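You operate a simulated robot arm through the tools that you are given. There is no shell and no other tool. Be economical: measure what you need, move in short steps, check, and stop when the job is done.

You run a simulated two-armed robot. Do the job below in one go: nothing can be reset, and whatever is moved stays where it is left.

JOB
Lower both blinds with the remote and stop them between the black and orange marks.
Fine: it lies in the notes drawer; use it on the black pad; shut the drawer. Where these are worked on the way, their far stop is far enough and under half their travel is too little: notes drawer.

Only the result counts: the job must be done as asked and must still hold three seconds after the hand-in. Knocking over, shifting, dropping, spilling or breaking anything else fails it.

ROBOT AND FRAMES
Two 7-joint arms with fingered hands on one trunk, on a base that drives. Base frame: it is fixed to the floor where the robot stands at the start and does not move with it; the origin is under the middle of the robot, x ahead of it, y to its left, z up. Units: mm, rad, N and s.
The left shoulder is at the start at [73, 155, 984], the right one opposite. Places, roughly: blue pull [2300, 1800, 1100]; down button [1000, 0, 700]; green pull [2400, 1700, 1100]; notes drawer [1000, 0, 700]; pad top [1000, -300, 800]; stop button [900, 0, 700]. Payload 4 kg a hand.
The TCP of each hand is the grasp point between the finger pads, 30 mm short of the fingertips. In the tool frame z runs along the fingers and y along their closing line. The gripper opens to 104 mm. The gripper's body begins 35 mm behind the TCP. The gripper is a hand of 3 fingers: y runs from the thumb to the fingers, the wrist lies at [-15, -104, -178] in the tool frame, and closing takes about 1.5 s.
Orientation is told as [roll, pitch, yaw] about the base's x, y, z axes, in that order, counted from this pose: with the fingers straight down and the wrist toward the robot, the tool's x, y and z point along [0, 1, 0], [1, 0, 0] and [0, 0, -1] of the base frame.

CONTROLS
- The arms move only by the tool arm_command. It takes "left_motion", "right_motion" or both (then of equal length, played together; a hand with none holds still); each is a list of rows, each an object (a shift or turn left out is 0, a gripper value left out holds the last) with "offset": the shift along the base's x, y, z in units of 40 mm (1.0 is 40 mm), a list of three; "rot": the turn, a rotation vector about the base's x, y, z in units of 6 degrees (1.0 is 6 degrees), a list of three; "claw": the gripper command, from -1 (shut) to 1 (fully open), values between in proportion. In form: [{"offset": [tx, ty, tz], "rot": [wx, wy, wz], "claw": claw}, ...]. A call has 1 to 12 rows; each row shifts and turns the commanded pose from where the row before left it. A call with a number of a shift or a turn outside -1 to 1 is refused whole. Each row takes 0.2 s and may step no farther than 50 mm and 0.15 rad from the row before; otherwise, or with a gripper value out of range, the whole call is refused. A pose out of reach is approached as far as the arm can. The call stops where the force on the tool passes 70 N (or 10 N more than at its start, if that is more) or the arm is blocked; 0.2 s more then pass. The fingers move at their own pace (about 153 mm/s each) and stop on an object; they squeeze with about 23 N. The grip force told is the motor's: it shows also when the fingers shut on nothing. Time passes only in rows, and 0.2 s behind the last, so rows that do not move let the fingers close. The reply holds the time, the measured pose of the TCP, the force on the tool along the base axes, the opening and the grip force, in the units named above and with some noise, with the torque about the TCP (base axes, N m) and any sound that the robot's microphone picked up.
- Cameras (640 x 400 px; columns grow to the right, rows downward): "scene" is now at [145.3, -11.4, 1202.8]; the picture's right is [-0.07, -1.00, -0.00], its down [-0.58, 0.04, -0.81] and it looks along [0.81, -0.06, -0.58] (base axes); focal length 249 px, centre (320, 200). "left" rides on the left gripper at [-64, -94, -117] in its tool frame; the picture's right is [-0.72, -0.33, 0.61], its down [0.64, -0.65, 0.40] and it looks along [0.27, 0.68, 0.68] (tool axes); focal length 238 px, centre (320, 200). "right" rides on the right gripper at [64, -94, -117] in its tool frame; the picture's right is [-0.72, 0.33, -0.61], its down [-0.64, -0.65, 0.40] and it looks along [-0.27, 0.68, 0.68] (tool axes); focal length 238 px, centre (320, 200). There is no depth. A picture from a camera that has moved, and an enlarged one, comes with that camera's place and axes in the base frame and with its lens. The place of the scene camera against the robot may be out by one fixed shift of up to 18 mm in any direction.
- camera(camera): a new picture of that camera. No time passes.
- raise_lower(by): slides the trunk up (or, below 0, down) by that many mm; the arms and the scene camera ride with it, the base frame stays. It gives what a move gives, with no picture.
- steer(legs): drives the robot by 1 to 6 legs, each [ahead, left, turn to the left] in mm, mm and rad, along the robot's own axes; the way and the turn of a leg run together, so that a leg with both is an arc; at most 1500 mm and 3.142 rad a leg. The arms and the cameras ride along, it lands a little off, and it stops where it bumps. It gives what a move gives.
- preshape(shape, hand): the hand has 3 fingers and takes this shape, open, in about a second: jaw (thumb against the fingers, like two jaws); tri (thumb and two fingers); tip (a fingertip pinch); poke (one finger out to press); point (the index stretched); flat (the hand flat); cup (the hand cupped); fist (a fist). The gripper value then closes the fingers along that shape, each until it touches; the sizes above hold for jaw. It gives what a move gives, with no picture.
- pan_tilt(pan, tilt): turns the head with the scene camera to pan (to the left, within 1.501 rad either way) and tilt (down, from -0.506 to 1.204), counted from straight ahead of the robot. It gives what a move gives.
- inspect(camera, box): a new picture of the part [left, top, right, bottom] of that camera's present view, enlarged. No time passes.
- hand_in(): hands the job in; it is judged then, once.

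Work in short steps. Places have to be worked out from the pictures, the camera data and where the tool is seen: move nearer, look again, correct. Check each grasp and each placing, and mend what went wrong. You have 120 turns and 108 pictures in all, those below and enlarged ones among them. Open the grippers and draw the arms clear of the work before you hand the job in, unless the task says otherwise; then end with one line.

The tools are called after "Call:" as a command line: name --argument value ..., lists and objects as JSON in quotes. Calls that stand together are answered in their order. arm_command: Moves the arms, as the interface text tells. Its arguments: {"type":"object","properties":{"left_motion":{"type":"array","items":{"type":"object","properties":{"offset":{"type":"array","items":{"type":"number"}},"rot":{"type":"array","items":{"type":"number"}},"claw":{"type":"number"}}}},"right_motion":{"type":"array","items":{"type":"object","properties":{"offset":{"type":"array","items":{"type":"number"}},"rot":{"type":"array","items":{"type":"number"}},"claw":{"type":"number"}}}}},"required":[]} The other tools are called the same way: raise_lower (by) slides the trunk up or down; preshape (shape, hand) gives the hand a shape; steer (legs) drives the base; pan_tilt (pan, tilt) turns the head that bears the scene camera; camera (camera) takes a picture; inspect (camera, box) takes an enlarged picture of a part of a camera's view; hand_in () hands the job in.

At the start:

```text
time: 0.0
left_eef_pos: [565.9, 235.0, 1070.7]
left_tcp_rot: [0.0, 0.002, 0.002]
left_force: [0.3, -0.4, 0.2]
left_wrist_torque: [-0.01, 0.0, 0.01]
left_opening: 103.7
left_finger_force: 0.1
left_shape: jaw
right_eef_pos: [535.1, -288.2, 1033.0]
right_tcp_rot: [0.002, 0.001, 0.0]
right_force: [-0.3, 0.3, 0.4]
right_wrist_torque: [0.03, 0.01, -0.01]
right_opening: 103.6
right_finger_force: 0.0
right_shape: jaw
trunk travel left (down, up): [-400.0, 540.0]
robot x, y, heading: [-1.8, -0.2, 0.001]
head pan, tilt: [-0.068, 0.616]
```

scene: 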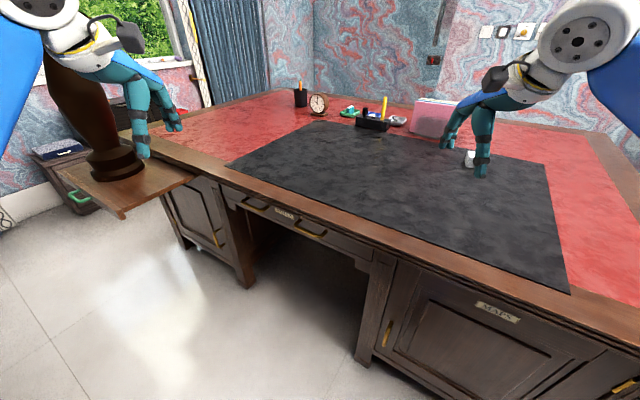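
right: 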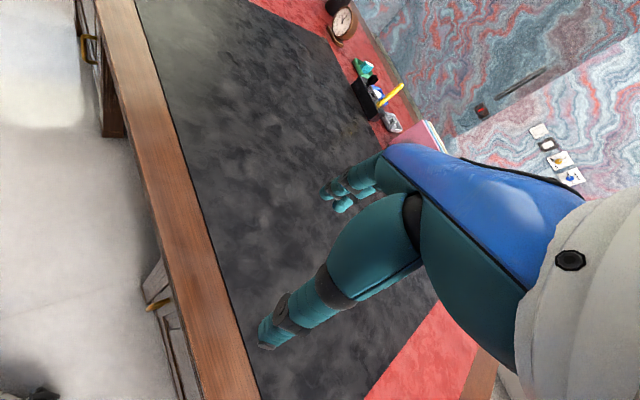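
left: 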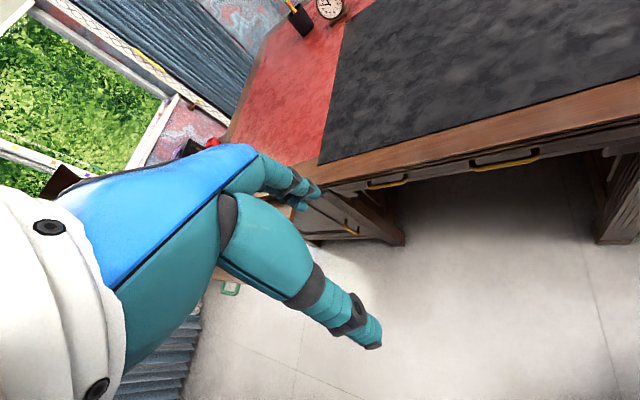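

The desk has a middle drawer with a label and two handles, and a "MAPS" door on the right. I enlarge the drawer and the windows.

Call:
inspect --camera "scene" --box '[180, 160, 420, 310]'

Call:
pan_tilt --pan 0.7 --tilt 0.3

Call:
camera --camera "scene"

```text
2.67 times, centred on (300, 235) of scene
camera zoom: at [145.3, -11.4, 1202.8], right [-0.07, -1.0, 0.0], down [-0.58, 0.04, -0.81], along [0.81, -0.06, -0.58], focal length 664 px, centre (373, 107)
```

zoom: 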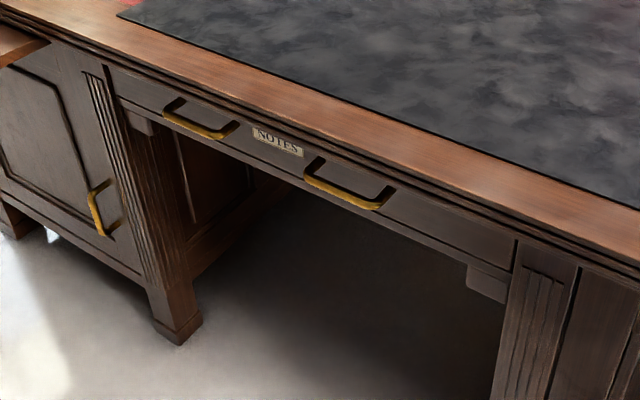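

```text
time: 1.1
left_eef_pos: [563.3, 236.2, 1072.2]
left_tcp_rot: [-0.001, 0.0, 0.003]
left_force: [0.2, -0.3, -0.5]
left_wrist_torque: [-0.01, -0.01, -0.03]
left_opening: 103.6
left_finger_force: 0.1
left_shape: jaw
right_eef_pos: [533.1, -288.9, 1034.5]
right_tcp_rot: [0.001, 0.001, 0.0]
right_force: [0.1, -0.1, -0.6]
right_wrist_torque: [0.03, -0.02, 0.0]
right_opening: 103.6
right_finger_force: 0.1
right_shape: jaw
trunk travel left (down, up): [-400.0, 540.0]
robot x, y, heading: [-1.8, 1.0, -0.0]
head pan, tilt: [0.7, 0.3]
```

```text
103 pictures are left
camera scene: at [129.2, 54.7, 1231.7], right [0.64, -0.77, 0.0], down [-0.23, -0.19, -0.95], along [0.73, 0.61, -0.3], focal length 249 px, centre (320, 200)
```

scene: 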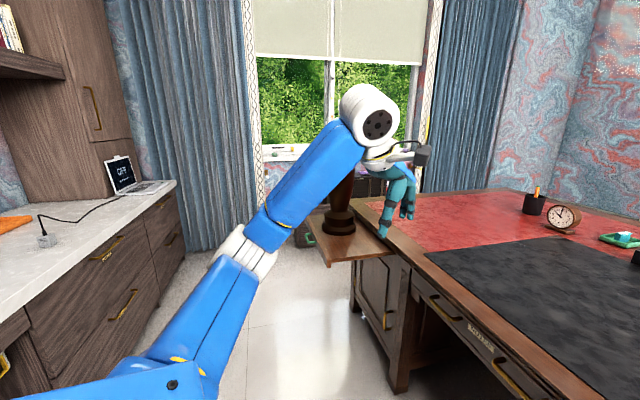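

The window ahead-left has two blinds. I zoom in on it for the marks.

Call:
inspect --camera "scene" --box '[230, 0, 450, 180]'

Call:
pan_tilt --pan 0 --tilt 0.95

Call:
camera --camera "scene"

```text
2.22 times, centred on (340, 90) of scene
camera zoom: at [129.2, 54.7, 1231.7], right [0.64, -0.77, 0.0], down [-0.23, -0.19, -0.95], along [0.73, 0.61, -0.3], focal length 553 px, centre (276, 444)
```

zoom: 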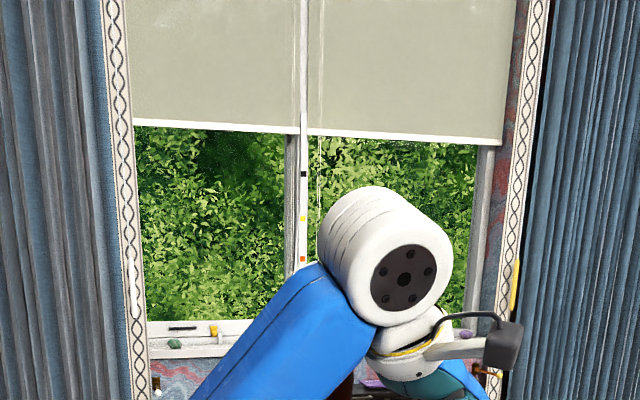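

```text
time: 2.2
left_eef_pos: [562.8, 236.2, 1072.7]
left_tcp_rot: [0.001, -0.001, 0.003]
left_force: [0.5, 0.0, 0.4]
left_wrist_torque: [0.04, 0.02, 0.0]
left_opening: 103.8
left_finger_force: 0.1
left_shape: jaw
right_eef_pos: [532.9, -289.7, 1033.8]
right_tcp_rot: [0.0, 0.0, -0.001]
right_force: [0.6, 0.2, -0.9]
right_wrist_torque: [0.03, -0.01, -0.01]
right_opening: 103.5
right_finger_force: 0.1
right_shape: jaw
trunk travel left (down, up): [-400.0, 540.0]
robot x, y, heading: [1.0, 1.7, 0.004]
head pan, tilt: [0.0, 0.949]
```

```text
101 pictures are left
camera scene: at [130.3, -5.3, 1175.8], right [0.0, -1.0, 0.0], down [-0.81, 0.0, -0.58], along [0.58, 0.0, -0.81], focal length 249 px, centre (320, 200)
```

scene: 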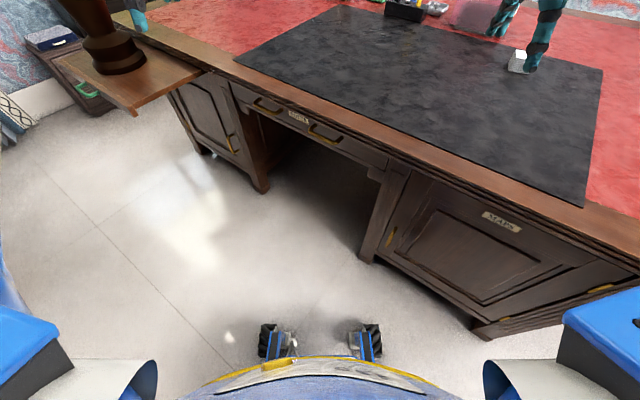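

The desk top is at z≈765, and the drawer centre is near (805, 85) facing about (-0.79, 0.61). I turn to face it squarely and sidestep in front of it.

Call:
steer --legs '[[0, 0, -0.66], [-120, 500, 0]]'

Call:
camera --camera "scene"

```text
time: 6.9
left_eef_pos: [793.1, 303.0, 1074.0]
left_tcp_rot: [0.003, -0.001, -0.655]
left_force: [-0.1, -0.1, 0.2]
left_wrist_torque: [0.01, 0.0, -0.01]
left_opening: 103.6
left_finger_force: 0.2
left_shape: jaw
right_eef_pos: [449.0, -94.5, 1032.9]
right_tcp_rot: [0.005, 0.0, -0.656]
right_force: [0.0, 0.4, -0.2]
right_wrist_torque: [0.05, 0.01, -0.02]
right_opening: 103.6
right_finger_force: 0.1
right_shape: jaw
trunk travel left (down, up): [-400.0, 540.0]
robot x, y, heading: [205.3, 466.8, -0.659]
head pan, tilt: [0.0, 0.949]
```

```text
100 pictures are left
camera scene: at [307.4, 377.0, 1175.8], right [-0.61, -0.79, 0.0], down [-0.64, 0.5, -0.58], along [0.46, -0.35, -0.81], focal length 249 px, centre (320, 200)
```

scene: 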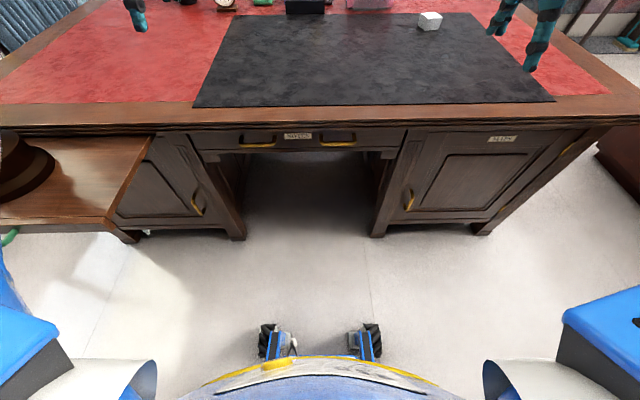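

I am nearly square to it (about 0.03 rad off). I zoom on the handles and the drawer.

Call:
inspect --camera "scene" --box '[190, 100, 430, 200]'

Call:
inspect --camera "scene" --box '[240, 0, 480, 60]'

```text
2.67 times, centred on (310, 150) of scene
camera zoom: at [307.4, 377.0, 1175.8], right [-0.61, -0.79, 0.0], down [-0.64, 0.5, -0.58], along [0.46, -0.35, -0.81], focal length 664 px, centre (347, 333)
```

zoom: 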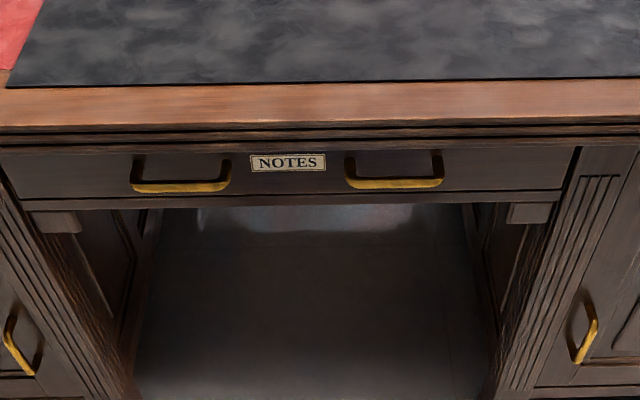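

```text
2.67 times, centred on (360, 30) of scene
camera zoom: at [307.4, 377.0, 1175.8], right [-0.61, -0.79, 0.0], down [-0.64, 0.5, -0.58], along [0.46, -0.35, -0.81], focal length 664 px, centre (213, 653)
```

zoom: 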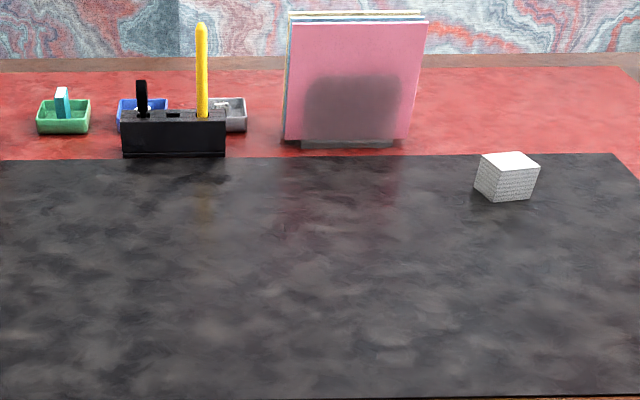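

I true up the heading, then pitch the right hand so that its fingers point at the desk, at its present height.

Call:
steer --legs '[[0, 0, 0.033]]'

Call:
arm_command --right_motion '[{"rot": [-0.703, -0.972, 0]}, {"rot": [-0.703, -0.972, 0]}, {"rot": [-0.703, -0.972, 0]}, {"rot": [-0.703, -0.972, 0]}, {"rot": [-0.703, -0.972, 0]}, {"rot": [-0.703, -0.972, 0]}, {"rot": [-0.703, -0.972, 0]}, {"rot": [-0.703, -0.972, 0]}, {"rot": [-0.703, -0.972, 0]}, {"rot": [-0.703, -0.972, 0]}, {"rot": [-0.703, -0.972, 0]}, {"rot": [-0.703, -0.972, 0]}]'

Call:
camera --camera "right"

Call:
camera --camera "scene"

```text
time: 7.7
left_eef_pos: [797.0, 323.7, 1073.8]
left_tcp_rot: [0.003, -0.002, -0.625]
left_force: [-1.2, 0.1, 0.4]
left_wrist_torque: [0.02, -0.02, 0.0]
left_opening: 103.4
left_finger_force: 0.0
left_shape: jaw
right_eef_pos: [466.6, -84.0, 1035.1]
right_tcp_rot: [0.003, -0.001, -0.625]
right_force: [0.3, -0.3, 0.0]
right_wrist_torque: [-0.01, 0.0, 0.01]
right_opening: 103.7
right_finger_force: 0.0
right_shape: jaw
trunk travel left (down, up): [-400.0, 540.0]
robot x, y, heading: [201.8, 463.0, -0.618]
head pan, tilt: [0.0, 0.949]
```

```text
time: 10.3
left_eef_pos: [796.7, 324.5, 1073.5]
left_tcp_rot: [0.0, -0.002, -0.625]
left_force: [0.4, -0.7, 0.3]
left_wrist_torque: [0.0, 0.0, 0.04]
left_opening: 103.7
left_finger_force: 0.0
left_shape: jaw
right_eef_pos: [467.5, -82.8, 1035.6]
right_tcp_rot: [-0.055, -1.512, -0.574]
right_force: [-0.5, 0.0, 0.0]
right_wrist_torque: [0.01, -0.03, -0.01]
right_opening: 103.8
right_finger_force: 0.1
right_shape: jaw
trunk travel left (down, up): [-400.0, 540.0]
robot x, y, heading: [205.6, 461.9, -0.625]
head pan, tilt: [0.0, 0.949]
```

```text
97 pictures are left
camera right: at [405.0, 40.6, 947.6], right [-0.9, -0.23, 0.36], down [-0.08, -0.74, -0.67], along [0.42, -0.64, 0.64], focal length 238 px, centre (320, 200)
```

right: 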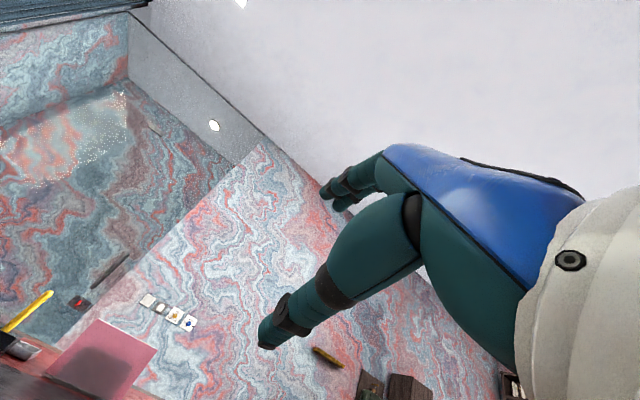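

```text
96 pictures are left
camera scene: at [312.0, 383.3, 1175.8], right [-0.58, -0.81, 0.0], down [-0.66, 0.48, -0.58], along [0.47, -0.34, -0.81], focal length 249 px, centre (320, 200)
```

scene: 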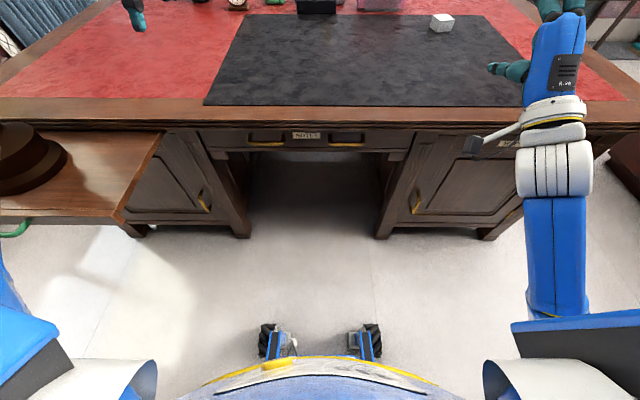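

The wrist camera looks up in this pose, so I use the scene camera. I lower the hand in front of the right handle with clearance.

Call:
arm_command --right_motion '[{"offset": [0.39, 0.545, -1.0], "rot": [-0.35, -0.486, 0]}, {"offset": [0.39, 0.545, -1.0]}, {"offset": [0.39, 0.545, -1.0]}, {"offset": [0.39, 0.545, -1.0]}, {"offset": [0.39, 0.545, -1.0]}, {"offset": [0.39, 0.545, -1.0]}, {"offset": [0.39, 0.545, -1.0]}, {"offset": [0.39, 0.545, -1.0]}]'

Call:
inspect --camera "scene" --box '[200, 80, 440, 230]'

```text
time: 12.3
left_eef_pos: [795.0, 327.5, 1074.3]
left_tcp_rot: [-0.003, -0.004, -0.624]
left_force: [-0.3, -0.3, 0.3]
left_wrist_torque: [0.01, 0.02, 0.01]
left_opening: 103.6
left_finger_force: 0.1
left_shape: jaw
right_eef_pos: [579.4, 75.8, 702.5]
right_tcp_rot: [-1.594, -1.459, 0.987]
right_force: [0.8, -0.4, 0.3]
right_wrist_torque: [0.02, 0.0, -0.01]
right_opening: 103.5
right_finger_force: 0.1
right_shape: jaw
trunk travel left (down, up): [-400.0, 540.0]
robot x, y, heading: [207.0, 457.6, -0.622]
head pan, tilt: [0.0, 0.949]
stopped in row 8 (right hand): the arm was blocked; the commanded pose is now the measured one
```

```text
2.67 times, centred on (320, 155) of scene
camera zoom: at [311.6, 384.3, 1175.9], right [-0.58, -0.81, 0.0], down [-0.66, 0.48, -0.58], along [0.47, -0.34, -0.81], focal length 664 px, centre (320, 320)
```

zoom: 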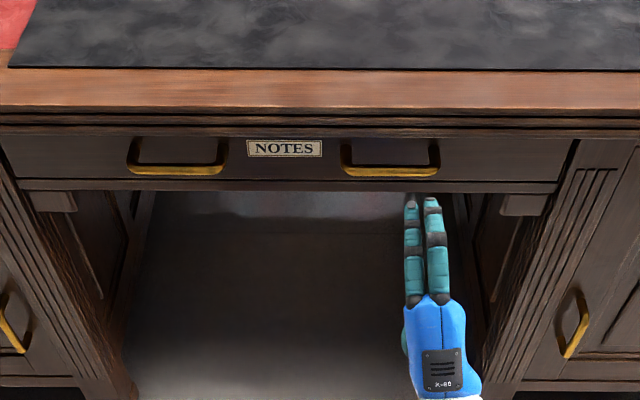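

The projection of the fingertips agrees with the camera to a few mm. I lower the trunk by 150 to get parallax on the handle and a roomier arm posture.

Call:
raise_lower --by -150

Call:
inspect --camera "scene" --box '[200, 40, 440, 190]'

```text
time: 14.1
left_eef_pos: [796.3, 326.4, 924.8]
left_tcp_rot: [0.0, -0.002, -0.624]
left_force: [0.0, 0.3, 0.0]
left_wrist_torque: [0.01, -0.02, 0.01]
left_opening: 103.5
left_finger_force: 0.0
left_shape: jaw
right_eef_pos: [578.5, 77.0, 551.6]
right_tcp_rot: [-1.583, -1.46, 0.976]
right_force: [0.2, 0.6, -0.1]
right_wrist_torque: [0.01, -0.03, -0.01]
right_opening: 103.8
right_finger_force: 0.1
right_shape: jaw
trunk travel left (down, up): [-250.0, 690.0]
robot x, y, heading: [202.9, 460.4, -0.622]
head pan, tilt: [0.0, 0.949]
```

```text
2.67 times, centred on (320, 115) of scene
camera zoom: at [311.4, 384.3, 1025.9], right [-0.58, -0.81, 0.0], down [-0.66, 0.48, -0.58], along [0.47, -0.34, -0.81], focal length 664 px, centre (320, 427)
```

zoom: 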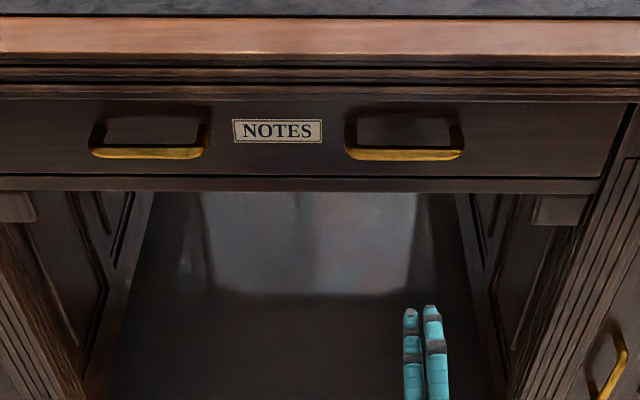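

Parallax puts the bar at z≈672, 564 ahead of the camera and about 16 mm left of the hand. I rise to its height, half-close to clear the desk lip, and stop short of it.

Call:
arm_command --right_motion '[{"offset": [0.645, -0.3, 1.0], "rot": [0.28, -0.2, 0], "claw": -0.15}, {"offset": [0.645, -0.3, 1.0], "rot": [0.28, -0.2, 0]}, {"offset": [0.645, -0.3, 1.0], "rot": [0.28, -0.2, 0]}, {}]'

Call:
inspect --camera "scene" --box '[240, 60, 400, 160]'

```text
time: 15.3
left_eef_pos: [795.8, 326.4, 924.3]
left_tcp_rot: [0.0, -0.005, -0.625]
left_force: [0.2, -0.8, 0.3]
left_wrist_torque: [-0.03, 0.0, -0.02]
left_opening: 103.8
left_finger_force: 0.1
left_shape: jaw
right_eef_pos: [644.3, 28.0, 651.5]
right_tcp_rot: [-1.445, -1.488, 0.828]
right_force: [-1.2, 0.4, -0.2]
right_wrist_torque: [0.0, 0.0, 0.0]
right_opening: 44.5
right_finger_force: 0.0
right_shape: jaw
trunk travel left (down, up): [-250.0, 690.0]
robot x, y, heading: [204.3, 465.6, -0.622]
head pan, tilt: [0.0, 0.949]
stopped in row 4 (right hand): the arm was blocked; the commanded pose is now the measured one
```

```text
4.00 times, centred on (320, 110) of scene
camera zoom: at [311.7, 384.1, 1025.8], right [-0.58, -0.81, 0.0], down [-0.66, 0.48, -0.58], along [0.47, -0.34, -0.81], focal length 996 px, centre (320, 560)
```

zoom: 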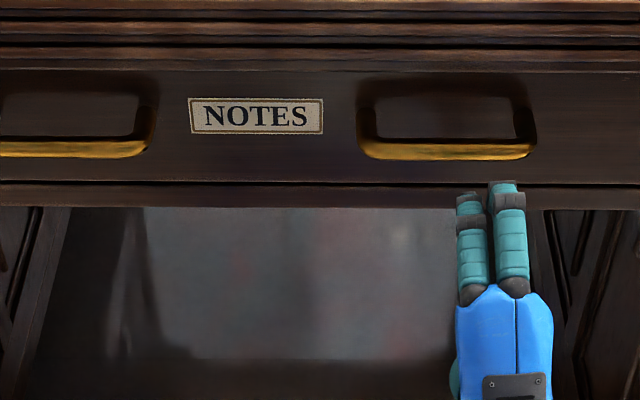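

The arm seems to be at a joint limit this far inboard. I look left to see whether the robot can sidestep left by about 90 mm.

Call:
pan_tilt --pan 0.8 --tilt 0.8

Call:
camera --camera "scene"

```text
time: 16.4
left_eef_pos: [795.0, 327.7, 924.3]
left_tcp_rot: [-0.002, -0.005, -0.624]
left_force: [0.9, 0.5, -0.4]
left_wrist_torque: [0.03, -0.03, 0.01]
left_opening: 103.7
left_finger_force: 0.1
left_shape: jaw
right_eef_pos: [644.5, 28.9, 651.8]
right_tcp_rot: [-1.424, -1.49, 0.807]
right_force: [0.3, -0.2, 0.0]
right_wrist_torque: [0.01, 0.01, 0.0]
right_opening: 44.8
right_finger_force: 0.1
right_shape: jaw
trunk travel left (down, up): [-250.0, 690.0]
robot x, y, heading: [203.4, 461.5, -0.624]
head pan, tilt: [0.799, 0.799]
```

```text
92 pictures are left
camera scene: at [332.3, 440.6, 1037.3], right [0.17, -0.98, 0.0], down [-0.71, -0.12, -0.7], along [0.68, 0.12, -0.72], focal length 249 px, centre (320, 200)
```

scene: 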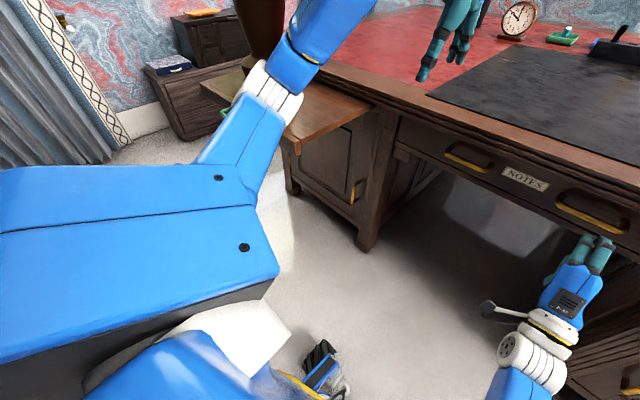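

The left forearm is close to the board, so I stay put. Instead I yaw the right hand 24° inward, which moves its wrist outboard and still suits a vertical grip on the bar, and then correct up and left.

Call:
arm_command --right_motion '[{"rot": [0, 0, 1]}, {"rot": [0, 0, 1]}, {"rot": [0, 0, 1]}, {"rot": [0, 0, 1]}, {"offset": [0.12, 0.17, 0.25]}, {"offset": [0.12, 0.17, 0.25]}, {}]'

Call:
pan_tilt --pan 0 --tilt 0.8

Call:
inspect --camera "scene" --box '[240, 100, 400, 200]'

```text
time: 18.0
left_eef_pos: [795.4, 327.2, 925.5]
left_tcp_rot: [0.001, -0.005, -0.625]
left_force: [0.5, 0.7, -0.5]
left_wrist_torque: [-0.02, -0.02, -0.04]
left_opening: 103.6
left_finger_force: 0.1
left_shape: jaw
right_eef_pos: [655.6, 42.6, 671.6]
right_tcp_rot: [-1.418, -1.493, 1.222]
right_force: [0.0, 0.1, 0.5]
right_wrist_torque: [0.01, 0.01, -0.01]
right_opening: 44.8
right_finger_force: 0.1
right_shape: jaw
trunk travel left (down, up): [-250.0, 690.0]
robot x, y, heading: [206.9, 460.2, -0.624]
head pan, tilt: [0.799, 0.799]
```

```text
time: 19.1
left_eef_pos: [794.5, 325.3, 924.6]
left_tcp_rot: [0.0, -0.007, -0.625]
left_force: [0.3, -0.2, 0.4]
left_wrist_torque: [-0.01, -0.01, -0.02]
left_opening: 103.9
left_finger_force: 0.1
left_shape: jaw
right_eef_pos: [654.8, 42.0, 671.8]
right_tcp_rot: [-1.42, -1.494, 1.221]
right_force: [0.4, 0.1, -0.5]
right_wrist_torque: [-0.02, 0.01, -0.03]
right_opening: 44.3
right_finger_force: 0.0
right_shape: jaw
trunk travel left (down, up): [-250.0, 690.0]
robot x, y, heading: [205.3, 461.7, -0.623]
head pan, tilt: [0.0, 0.799]
```

```text
4.00 times, centred on (320, 150) of scene
camera zoom: at [318.1, 379.0, 1037.3], right [-0.58, -0.81, 0.0], down [-0.58, 0.42, -0.7], along [0.56, -0.41, -0.72], focal length 996 px, centre (320, 400)
```

zoom: 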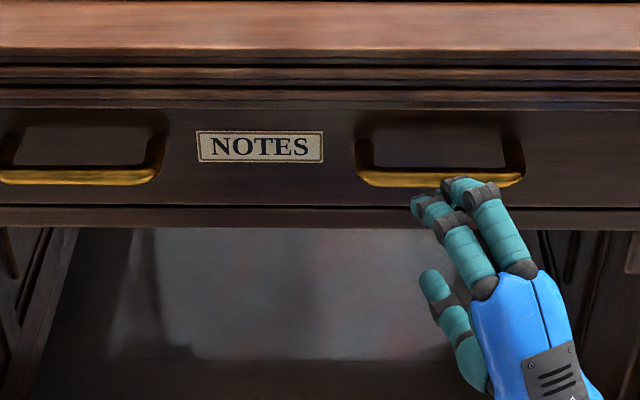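

The hand is now unblocked and in line with the bar, 84 mm short of it. I advance about 73 mm straight at the desk and look.

Call:
arm_command --right_motion '[{"offset": [0.5, -0.36, 0]}, {"offset": [0.5, -0.36, 0]}, {"offset": [0.48, -0.34, 0]}]'

Call:
inspect --camera "scene" --box '[240, 100, 400, 200]'

```text
time: 19.9
left_eef_pos: [795.6, 326.5, 925.9]
left_tcp_rot: [-0.002, -0.004, -0.624]
left_force: [0.6, -0.3, 0.2]
left_wrist_torque: [-0.02, 0.01, -0.02]
left_opening: 103.8
left_finger_force: 0.1
left_shape: jaw
right_eef_pos: [714.4, -0.7, 671.6]
right_tcp_rot: [-1.411, -1.494, 1.214]
right_force: [1.0, -0.3, 0.5]
right_wrist_torque: [0.01, -0.02, 0.04]
right_opening: 44.4
right_finger_force: 0.0
right_shape: jaw
trunk travel left (down, up): [-250.0, 690.0]
robot x, y, heading: [205.1, 460.2, -0.63]
head pan, tilt: [0.0, 0.799]
```

```text
4.00 times, centred on (320, 150) of scene
camera zoom: at [318.6, 378.7, 1037.2], right [-0.58, -0.81, 0.0], down [-0.58, 0.42, -0.69], along [0.56, -0.41, -0.72], focal length 996 px, centre (320, 400)
```

zoom: 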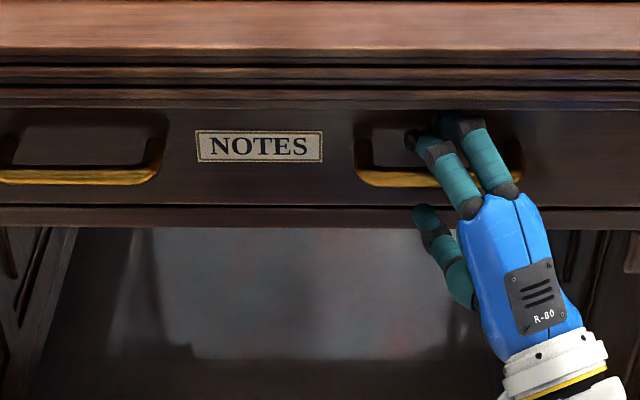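

The fingers are over the bar and the thumb is under it. I close the hand.

Call:
arm_command --right_motion '[{"claw": -1}, {}, {}, {}, {}, {}, {}, {}]'

Call:
inspect --camera "scene" --box '[240, 100, 400, 200]'

```text
time: 21.7
left_eef_pos: [795.6, 326.7, 924.4]
left_tcp_rot: [-0.004, -0.004, -0.625]
left_force: [1.0, -0.2, 0.4]
left_wrist_torque: [0.02, -0.01, -0.01]
left_opening: 103.2
left_finger_force: 0.0
left_shape: jaw
right_eef_pos: [714.7, -1.5, 671.5]
right_tcp_rot: [-1.42, -1.492, 1.221]
right_force: [1.1, 0.8, 0.7]
right_wrist_torque: [-0.03, -0.01, 0.0]
right_opening: 0.1
right_finger_force: 23.0
right_shape: jaw
trunk travel left (down, up): [-250.0, 690.0]
robot x, y, heading: [205.0, 461.0, -0.622]
head pan, tilt: [0.0, 0.799]
```

```text
4.00 times, centred on (320, 150) of scene
camera zoom: at [318.4, 379.0, 1037.3], right [-0.58, -0.81, 0.0], down [-0.58, 0.42, -0.7], along [0.56, -0.41, -0.72], focal length 996 px, centre (320, 400)
```

zoom: 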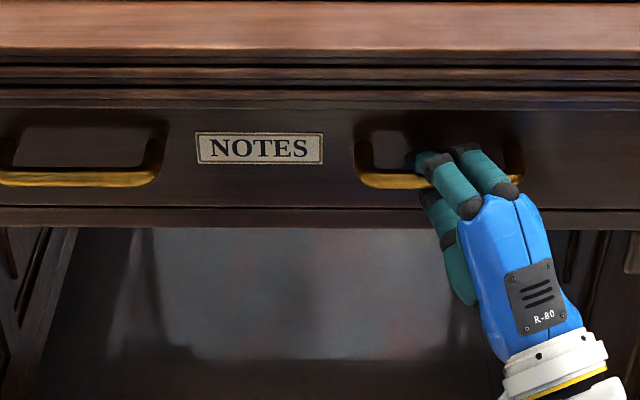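

The opening reads 0, so either the fingers wrapped the bar or they missed it. A small test pull will tell.

Call:
arm_command --right_motion '[{"offset": [-0.4, 0.29, 0]}, {"offset": [-0.4, 0.29, 0]}, {}]'

Call:
inspect --camera "scene" --box '[240, 100, 400, 200]'

```text
time: 22.5
left_eef_pos: [794.1, 326.8, 924.9]
left_tcp_rot: [-0.001, -0.006, -0.625]
left_force: [-0.1, 0.3, 0.0]
left_wrist_torque: [-0.02, 0.03, 0.01]
left_opening: 103.9
left_finger_force: 0.1
left_shape: jaw
right_eef_pos: [681.0, 21.5, 670.8]
right_tcp_rot: [-1.43, -1.493, 1.23]
right_force: [0.2, 0.0, 0.8]
right_wrist_torque: [-0.03, -0.02, 0.01]
right_opening: 0.0
right_finger_force: 23.3
right_shape: jaw
trunk travel left (down, up): [-250.0, 690.0]
robot x, y, heading: [207.1, 463.7, -0.627]
head pan, tilt: [0.0, 0.799]
```

```text
4.00 times, centred on (320, 150) of scene
camera zoom: at [318.1, 379.2, 1037.4], right [-0.58, -0.81, 0.0], down [-0.58, 0.42, -0.7], along [0.56, -0.41, -0.72], focal length 996 px, centre (320, 400)
```

zoom: 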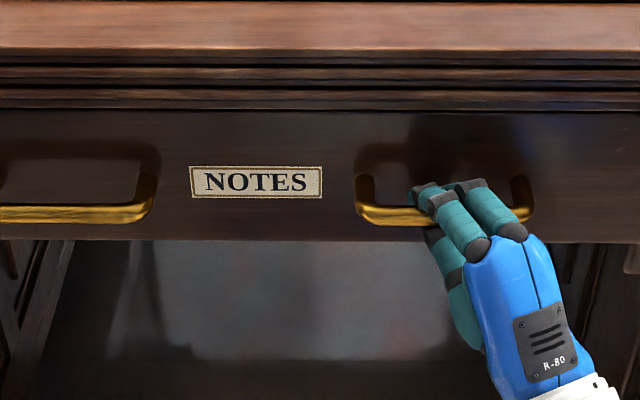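

The drawer follows, hooked. I keep pulling about 200 mm.

Call:
arm_command --right_motion '[{"offset": [-0.81, 0.585, 0]}, {"offset": [-0.81, 0.585, 0]}, {"offset": [-0.81, 0.585, 0]}, {"offset": [-0.81, 0.585, 0]}, {"offset": [-0.81, 0.585, 0]}, {}]'

Call:
camera --camera "scene"

```text
time: 23.9
left_eef_pos: [796.3, 327.4, 924.1]
left_tcp_rot: [-0.003, -0.004, -0.624]
left_force: [-0.1, -0.1, -0.5]
left_wrist_torque: [-0.01, 0.0, 0.0]
left_opening: 103.5
left_finger_force: 0.1
left_shape: jaw
right_eef_pos: [521.0, 138.0, 671.4]
right_tcp_rot: [-1.382, -1.49, 1.187]
right_force: [5.7, 7.1, -8.5]
right_wrist_torque: [-0.15, 0.14, 0.03]
right_opening: 0.0
right_finger_force: 23.1
right_shape: jaw
trunk travel left (down, up): [-250.0, 690.0]
robot x, y, heading: [206.2, 458.2, -0.625]
head pan, tilt: [0.0, 0.799]
```

```text
87 pictures are left
camera scene: at [319.6, 380.1, 1037.1], right [-0.58, -0.81, 0.0], down [-0.58, 0.42, -0.69], along [0.56, -0.41, -0.72], focal length 249 px, centre (320, 200)
```

scene: 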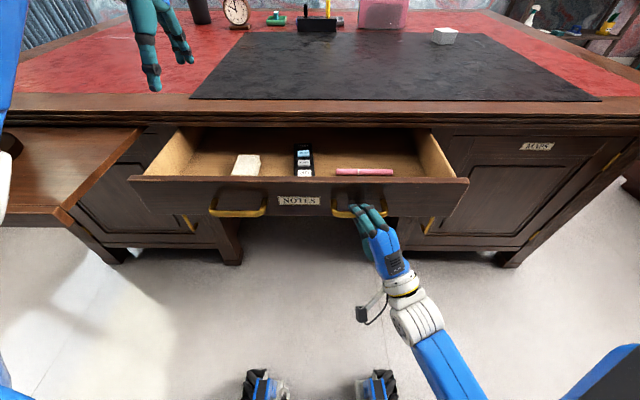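

The drawer is about 240 mm open and the black remote is visible. I try to pull a little more to reach the stop.

Call:
arm_command --right_motion '[{"offset": [-0.6, 0.43, 0]}, {"offset": [-0.6, 0.43, 0]}, {"offset": [-0.6, 0.43, 0]}, {}]'

Call:
inspect --camera "scene" --box '[200, 100, 440, 250]'

```text
time: 24.9
left_eef_pos: [796.0, 327.1, 925.6]
left_tcp_rot: [-0.002, -0.007, -0.625]
left_force: [0.1, -0.1, -0.6]
left_wrist_torque: [0.03, 0.0, -0.02]
left_opening: 103.7
left_finger_force: 0.1
left_shape: jaw
right_eef_pos: [451.4, 191.1, 670.9]
right_tcp_rot: [-1.437, -1.491, 1.242]
right_force: [4.8, 3.8, -0.8]
right_wrist_torque: [-0.06, 0.07, 0.04]
right_opening: 0.0
right_finger_force: 22.8
right_shape: jaw
trunk travel left (down, up): [-250.0, 690.0]
robot x, y, heading: [204.0, 461.6, -0.625]
head pan, tilt: [0.0, 0.799]
```

```text
2.67 times, centred on (320, 175) of scene
camera zoom: at [318.1, 380.1, 1037.5], right [-0.58, -0.81, 0.0], down [-0.58, 0.42, -0.7], along [0.56, -0.41, -0.72], focal length 664 px, centre (320, 267)
```

zoom: 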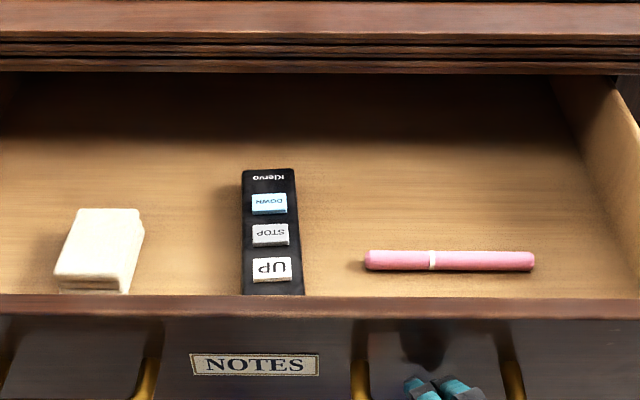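

The drawer is about 325 mm open, which is ample. Before backing off the handle, I check the room behind on the left.

Call:
arm_command --right_motion '[{"claw": 0.0}, {}, {}, {}, {}]'

Call:
pan_tilt --pan 1.5 --tilt 0.6

Call:
camera --camera "scene"

```text
time: 26.1
left_eef_pos: [795.7, 327.0, 925.3]
left_tcp_rot: [0.001, -0.005, -0.625]
left_force: [0.7, 0.9, -0.2]
left_wrist_torque: [0.0, 0.02, 0.03]
left_opening: 103.6
left_finger_force: 0.0
left_shape: jaw
right_eef_pos: [451.3, 190.2, 670.3]
right_tcp_rot: [-1.419, -1.495, 1.221]
right_force: [0.6, 0.7, -0.4]
right_wrist_torque: [0.02, 0.0, 0.02]
right_opening: 51.8
right_finger_force: 0.0
right_shape: jaw
trunk travel left (down, up): [-250.0, 690.0]
robot x, y, heading: [207.2, 460.9, -0.627]
head pan, tilt: [0.0, 0.799]
```

```text
time: 27.7
left_eef_pos: [794.7, 327.6, 924.1]
left_tcp_rot: [0.0, -0.005, -0.624]
left_force: [-1.1, -0.6, -0.1]
left_wrist_torque: [0.0, 0.01, -0.01]
left_opening: 103.9
left_finger_force: 0.2
left_shape: jaw
right_eef_pos: [449.3, 190.8, 670.7]
right_tcp_rot: [-1.418, -1.494, 1.22]
right_force: [0.7, 0.9, -0.5]
right_wrist_torque: [0.01, -0.05, 0.0]
right_opening: 51.8
right_finger_force: 0.0
right_shape: jaw
trunk travel left (down, up): [-250.0, 690.0]
robot x, y, heading: [205.6, 461.7, -0.626]
head pan, tilt: [1.499, 0.6]
```

```text
85 pictures are left
camera scene: at [308.6, 494.5, 1054.4], right [0.77, -0.64, 0.0], down [-0.36, -0.43, -0.82], along [0.53, 0.63, -0.57], focal length 249 px, centre (320, 200)
```

scene: 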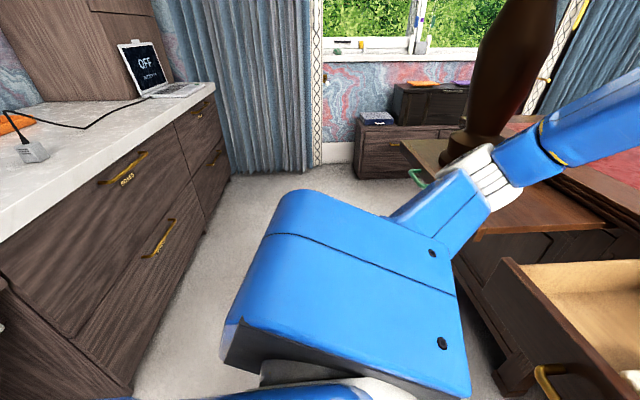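

There is about 300 mm free behind the robot. I back up 60 mm so the opened fingers slide off the bar.

Call:
steer --legs '[[-60, 0, 0]]'

Call:
pan_tilt --pan 0 --tilt 0.9

Call:
camera --camera "scene"

```text
time: 28.7
left_eef_pos: [746.4, 363.9, 926.2]
left_tcp_rot: [-0.002, -0.007, -0.621]
left_force: [1.2, 0.6, -0.2]
left_wrist_torque: [0.01, -0.02, -0.01]
left_opening: 103.7
left_finger_force: 0.1
left_shape: jaw
right_eef_pos: [403.1, 227.7, 671.9]
right_tcp_rot: [-1.44, -1.492, 1.242]
right_force: [0.8, 0.9, -0.4]
right_wrist_torque: [0.01, 0.04, -0.03]
right_opening: 51.9
right_finger_force: 0.0
right_shape: jaw
trunk travel left (down, up): [-250.0, 690.0]
robot x, y, heading: [156.7, 496.0, -0.626]
head pan, tilt: [1.499, 0.6]
```

```text
time: 30.3
left_eef_pos: [747.0, 364.1, 926.5]
left_tcp_rot: [0.0, -0.005, -0.621]
left_force: [0.4, 0.4, -0.3]
left_wrist_torque: [0.01, -0.02, -0.02]
left_opening: 103.8
left_finger_force: 0.0
left_shape: jaw
right_eef_pos: [403.2, 224.6, 671.5]
right_tcp_rot: [-1.426, -1.495, 1.233]
right_force: [-0.4, 0.1, 0.4]
right_wrist_torque: [0.0, 0.01, 0.01]
right_opening: 51.9
right_finger_force: 0.0
right_shape: jaw
trunk travel left (down, up): [-250.0, 690.0]
robot x, y, heading: [156.2, 494.9, -0.619]
head pan, tilt: [0.0, 0.901]
```

```text
84 pictures are left
camera scene: at [265.2, 417.4, 1029.5], right [-0.58, -0.81, 0.0], down [-0.64, 0.46, -0.62], along [0.5, -0.36, -0.78], focal length 249 px, centre (320, 200)
```

scene: 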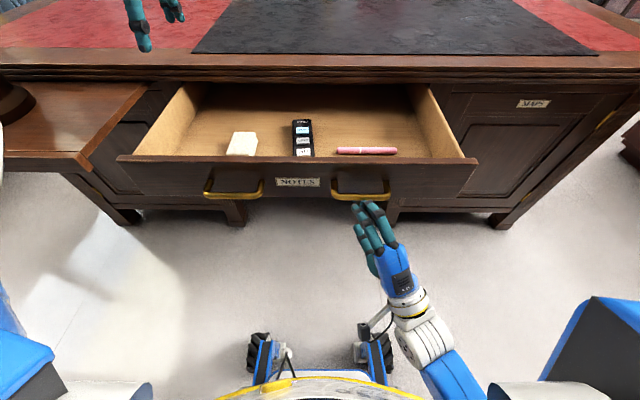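

The fingers are clear of the bar. I raise the trunk 200 for working above the drawer.

Call:
raise_lower --by 200

Call:
arm_command --right_motion '[{"offset": [0.3, -0.2, 0.6], "rot": [0.703, 0.972, 0], "claw": 1}, {"offset": [0.3, -0.2, 0.6], "rot": [0.703, 0.972, 0]}, {"offset": [0.3, -0.2, 0.6], "rot": [0.703, 0.972, 0]}, {"offset": [0.3, -0.2, 0.6], "rot": [0.703, 0.972, 0]}, {"offset": [0.3, -0.2, 0], "rot": [0.703, 0.972, 0]}, {"offset": [0.3, -0.2, 0], "rot": [0.703, 0.972, 0]}, {"offset": [0.3, -0.2, 0], "rot": [0.703, 0.972, 0]}, {"offset": [0.3, -0.2, 0], "rot": [0.703, 0.972, 0]}, {"rot": [0.703, 0.972, 0]}, {"rot": [0.703, 0.972, 0]}, {"rot": [0.703, 0.972, 0]}, {"rot": [0.703, 0.972, 0]}]'

```text
time: 32.5
left_eef_pos: [747.1, 362.8, 1124.5]
left_tcp_rot: [0.0, -0.005, -0.623]
left_force: [0.2, 0.5, -0.7]
left_wrist_torque: [0.02, 0.03, -0.02]
left_opening: 103.6
left_finger_force: 0.3
left_shape: jaw
right_eef_pos: [403.8, 224.8, 871.1]
right_tcp_rot: [-1.426, -1.495, 1.23]
right_force: [0.5, 0.1, 0.1]
right_wrist_torque: [-0.02, -0.02, 0.02]
right_opening: 51.8
right_finger_force: 0.1
right_shape: jaw
trunk travel left (down, up): [-450.0, 490.0]
robot x, y, heading: [159.2, 497.0, -0.621]
head pan, tilt: [0.0, 0.901]
```

```text
time: 33.8
left_eef_pos: [745.5, 362.5, 1125.3]
left_tcp_rot: [-0.003, -0.007, -0.621]
left_force: [-0.3, -0.4, 0.5]
left_wrist_torque: [0.01, 0.03, -0.02]
left_opening: 103.9
left_finger_force: 0.1
left_shape: jaw
right_eef_pos: [431.8, 220.3, 799.7]
right_tcp_rot: [-0.074, -0.853, -0.13]
right_force: [0.7, 0.6, 0.7]
right_wrist_torque: [0.0, -0.04, 0.03]
right_opening: 104.3
right_finger_force: 0.1
right_shape: jaw
right hand out of reach, approached as far as the arm can: row 2, 3, 4, 5, 6
trunk travel left (down, up): [-450.0, 490.0]
robot x, y, heading: [158.1, 494.7, -0.621]
head pan, tilt: [0.0, 0.901]
stopped in row 6 (right hand): the arm was blocked; the commanded pose is now the measured one
```

The hand is too near the body for that posture. I move it forward and up first, then finish the turn.

Call:
arm_command --right_motion '[{"offset": [0.6, -0.43, 0.8]}, {"offset": [0.6, -0.43, 0.8]}, {"offset": [0.6, -0.43, 0.8]}, {"offset": [0.6, -0.43, 0], "rot": [0.6, 0.8, 0]}, {"rot": [0.6, 0.8, 0]}, {"rot": [0.6, 0.8, 0]}, {"rot": [0.6, 0.8, 0]}, {"rot": [0.6, 0.8, 0]}]'

```text
time: 34.2
left_eef_pos: [748.1, 365.0, 1125.0]
left_tcp_rot: [-0.002, -0.006, -0.621]
left_force: [0.6, -1.5, 0.3]
left_wrist_torque: [0.01, 0.02, 0.0]
left_opening: 103.8
left_finger_force: 0.0
left_shape: jaw
right_eef_pos: [414.3, 242.1, 755.8]
right_tcp_rot: [-0.249, -0.646, 0.178]
right_force: [-0.5, -0.1, -0.3]
right_wrist_torque: [0.0, 0.0, -0.02]
right_opening: 104.0
right_finger_force: 0.0
right_shape: jaw
right hand out of reach, approached as far as the arm can: row 1
trunk travel left (down, up): [-450.0, 490.0]
robot x, y, heading: [157.2, 494.1, -0.621]
head pan, tilt: [0.0, 0.901]
stopped in row 1 (right hand): the arm was blocked; the commanded pose is now the measured one
```

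It drifted the wrong way; I look before moving more.

Call:
camera --camera "scene"

```text
83 pictures are left
camera scene: at [266.8, 418.3, 1229.5], right [-0.58, -0.81, 0.0], down [-0.64, 0.46, -0.62], along [0.5, -0.36, -0.78], focal length 249 px, centre (320, 200)
```

scene: 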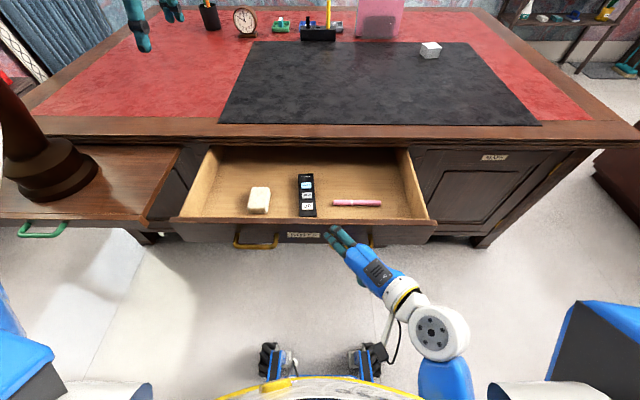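

The hand is just in front of the drawer front. I move it up and outboard to the right to get out of the limit.

Call:
arm_command --right_motion '[{"offset": [-0.2, -0.3, 0.8]}, {"offset": [-0.2, -0.3, 0.8]}, {"offset": [-0.2, -0.3, 0.8]}, {"offset": [-0.2, -0.3, 0.8]}]'

```text
time: 34.6
left_eef_pos: [743.9, 364.3, 1126.2]
left_tcp_rot: [0.001, -0.01, -0.623]
left_force: [0.0, 0.3, -0.7]
left_wrist_torque: [0.01, 0.02, 0.0]
left_opening: 103.6
left_finger_force: 0.1
left_shape: jaw
right_eef_pos: [370.6, 248.9, 712.3]
right_tcp_rot: [-0.329, -0.441, 0.403]
right_force: [0.2, 0.1, -0.5]
right_wrist_torque: [0.02, -0.01, -0.01]
right_opening: 104.0
right_finger_force: 0.1
right_shape: jaw
right hand out of reach, approached as far as the arm can: row 1, 2
trunk travel left (down, up): [-450.0, 490.0]
robot x, y, heading: [157.9, 495.0, -0.621]
head pan, tilt: [0.0, 0.901]
stopped in row 2 (right hand): the arm was blocked; the commanded pose is now the measured one
```

I try a pure outboard-forward move with the pitch turned back up, retracing the posture that worked.

Call:
arm_command --right_motion '[{"offset": [-0.4, -0.6, 0.3], "rot": [-0.5, -0.7, -0.5]}, {"offset": [-0.4, -0.6, 0.3], "rot": [-0.5, -0.7, -0.5]}, {"offset": [-0.4, -0.6, 0.3], "rot": [-0.5, -0.7, -0.5]}, {"offset": [-0.4, -0.6, 0.3], "rot": [-0.5, -0.7, -0.5]}]'

Call:
camera --camera "scene"

```text
time: 35.0
left_eef_pos: [745.7, 364.7, 1126.4]
left_tcp_rot: [-0.003, -0.008, -0.62]
left_force: [-0.2, 0.1, 1.0]
left_wrist_torque: [-0.03, -0.01, -0.02]
left_opening: 103.8
left_finger_force: 0.1
left_shape: jaw
right_eef_pos: [323.0, 236.9, 688.3]
right_tcp_rot: [-0.456, -0.295, 0.616]
right_force: [-0.3, 0.5, -0.1]
right_wrist_torque: [-0.02, -0.02, -0.02]
right_opening: 104.2
right_finger_force: 0.1
right_shape: jaw
right hand out of reach, approached as far as the arm can: row 1, 2
trunk travel left (down, up): [-450.0, 490.0]
robot x, y, heading: [155.9, 498.8, -0.617]
head pan, tilt: [0.0, 0.901]
stopped in row 2 (right hand): the arm was blocked; the commanded pose is now the measured one
```

```text
82 pictures are left
camera scene: at [265.4, 417.9, 1229.7], right [-0.58, -0.81, 0.0], down [-0.64, 0.46, -0.62], along [0.5, -0.36, -0.78], focal length 249 px, centre (320, 200)
```

scene: 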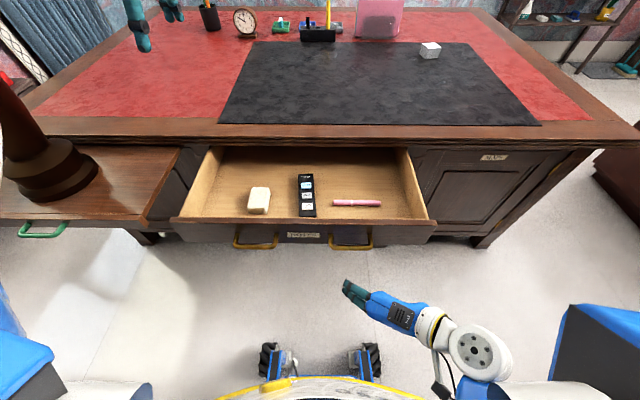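

The hand is now clear of the drawer with its closing line nearly sideways, as I want it. I try plain forward/up translation from here.

Call:
arm_command --right_motion '[{"offset": [0, 0, 0.5]}, {"offset": [0, 0, 0.5]}, {"offset": [0, 0, 0.5]}, {"offset": [0, 0, 0.5]}]'

```text
time: 35.6
left_eef_pos: [745.4, 364.5, 1126.5]
left_tcp_rot: [-0.004, -0.01, -0.623]
left_force: [-0.1, 0.2, -0.5]
left_wrist_torque: [0.03, -0.03, -0.02]
left_opening: 103.6
left_finger_force: 0.1
left_shape: jaw
right_eef_pos: [282.7, 230.5, 658.5]
right_tcp_rot: [-0.431, -0.102, 0.79]
right_force: [0.0, 0.3, -0.3]
right_wrist_torque: [-0.01, 0.01, 0.01]
right_opening: 104.1
right_finger_force: 0.1
right_shape: jaw
right hand out of reach, approached as far as the arm can: row 1, 2
trunk travel left (down, up): [-450.0, 490.0]
robot x, y, heading: [158.4, 493.3, -0.619]
head pan, tilt: [0.0, 0.901]
stopped in row 2 (right hand): the arm was blocked; the commanded pose is now the measured one
```

I check whether it drifts with no motion commanded.

Call:
arm_command --right_motion '[{}, {}, {}]'

Call:
camera --camera "scene"

```text
time: 36.4
left_eef_pos: [745.8, 365.7, 1126.5]
left_tcp_rot: [-0.001, -0.006, -0.621]
left_force: [0.1, -0.3, 0.4]
left_wrist_torque: [-0.01, -0.04, -0.01]
left_opening: 104.0
left_finger_force: 0.0
left_shape: jaw
right_eef_pos: [284.0, 231.4, 658.8]
right_tcp_rot: [-0.431, -0.103, 0.788]
right_force: [-0.3, -0.7, -0.6]
right_wrist_torque: [0.01, 0.01, -0.01]
right_opening: 103.7
right_finger_force: 0.1
right_shape: jaw
trunk travel left (down, up): [-450.0, 490.0]
robot x, y, heading: [159.9, 499.1, -0.621]
head pan, tilt: [0.0, 0.901]
```

```text
81 pictures are left
camera scene: at [266.3, 417.8, 1229.5], right [-0.58, -0.81, 0.0], down [-0.64, 0.46, -0.62], along [0.5, -0.36, -0.78], focal length 249 px, centre (320, 200)
```

scene: 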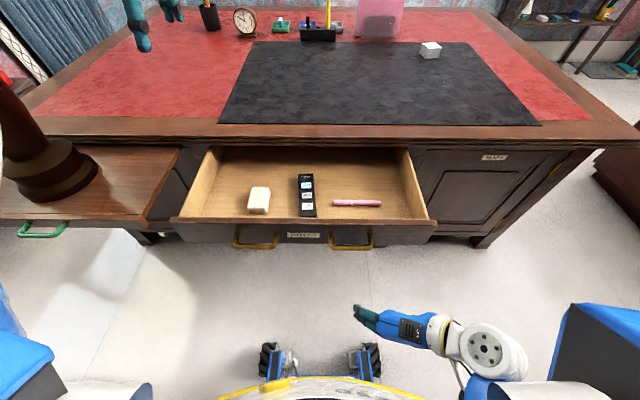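

It holds still there. I try purely outboard steps.

Call:
arm_command --right_motion '[{"offset": [-0.35, -0.49, 0]}, {"offset": [-0.35, -0.49, 0]}, {"offset": [-0.35, -0.49, 0]}, {"offset": [-0.35, -0.49, 0]}]'

```text
time: 37.4
left_eef_pos: [745.2, 364.0, 1127.3]
left_tcp_rot: [0.0, -0.007, -0.621]
left_force: [0.6, 0.3, 0.1]
left_wrist_torque: [0.02, 0.02, -0.02]
left_opening: 103.5
left_finger_force: 0.0
left_shape: jaw
right_eef_pos: [228.2, 151.9, 660.0]
right_tcp_rot: [-0.433, -0.107, 0.788]
right_force: [0.3, -0.8, 0.5]
right_wrist_torque: [0.04, 0.05, 0.01]
right_opening: 104.1
right_finger_force: 0.1
right_shape: jaw
trunk travel left (down, up): [-450.0, 490.0]
robot x, y, heading: [157.4, 492.8, -0.619]
head pan, tilt: [0.0, 0.901]
```

That works. Now up, then forward, in the free space beside the drawer.

Call:
arm_command --right_motion '[{"offset": [0, 0, 0.8]}, {"offset": [0, 0, 0.8]}, {"offset": [0, 0, 0.8]}, {"offset": [0, 0, 0.8]}, {"offset": [0, 0, 0.8]}, {"offset": [0.4, -0.29, 0.8]}, {"offset": [0.4, -0.29, 0.8]}, {"offset": [0.4, -0.29, 0.8]}]'

```text
time: 39.2
left_eef_pos: [746.1, 364.8, 1126.3]
left_tcp_rot: [-0.002, -0.007, -0.62]
left_force: [0.4, -0.6, 0.3]
left_wrist_torque: [0.01, -0.01, 0.0]
left_opening: 103.6
left_finger_force: 0.1
left_shape: jaw
right_eef_pos: [299.5, 98.4, 800.0]
right_tcp_rot: [-0.431, -0.104, 0.787]
right_force: [0.7, 2.1, 0.0]
right_wrist_torque: [-0.03, -0.03, 0.01]
right_opening: 104.1
right_finger_force: 0.1
right_shape: jaw
right hand out of reach, approached as far as the arm can: row 2, 3, 4, 5, 6, 7
trunk travel left (down, up): [-450.0, 490.0]
robot x, y, heading: [160.3, 494.0, -0.623]
head pan, tilt: [0.0, 0.901]
```

It moves. I go on forward and up to about fwd 480 at z≈880.

Call:
arm_command --right_motion '[{"offset": [0.6, -0.43, 0.5]}, {"offset": [0.6, -0.43, 0.5]}, {"offset": [0.6, -0.43, 0.5]}, {"offset": [0.6, -0.43, 0.5]}, {"offset": [0.6, -0.43, 0]}]'

Call:
camera --camera "scene"

```text
time: 40.4
left_eef_pos: [745.6, 363.0, 1125.8]
left_tcp_rot: [-0.001, -0.007, -0.622]
left_force: [-0.9, -0.3, 0.4]
left_wrist_torque: [0.02, 0.0, -0.02]
left_opening: 103.6
left_finger_force: 0.0
left_shape: jaw
right_eef_pos: [419.9, 9.3, 875.1]
right_tcp_rot: [-0.431, -0.106, 0.787]
right_force: [0.2, -1.2, 0.4]
right_wrist_torque: [-0.01, 0.0, 0.01]
right_opening: 104.0
right_finger_force: 0.1
right_shape: jaw
trunk travel left (down, up): [-450.0, 490.0]
robot x, y, heading: [157.9, 496.6, -0.624]
head pan, tilt: [0.0, 0.901]
```

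```text
80 pictures are left
camera scene: at [267.0, 414.8, 1229.3], right [-0.58, -0.81, 0.0], down [-0.64, 0.46, -0.62], along [0.5, -0.36, -0.79], focal length 249 px, centre (320, 200)
```

scene: 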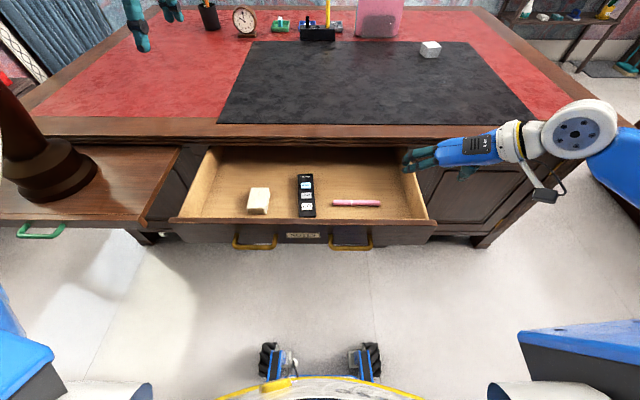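

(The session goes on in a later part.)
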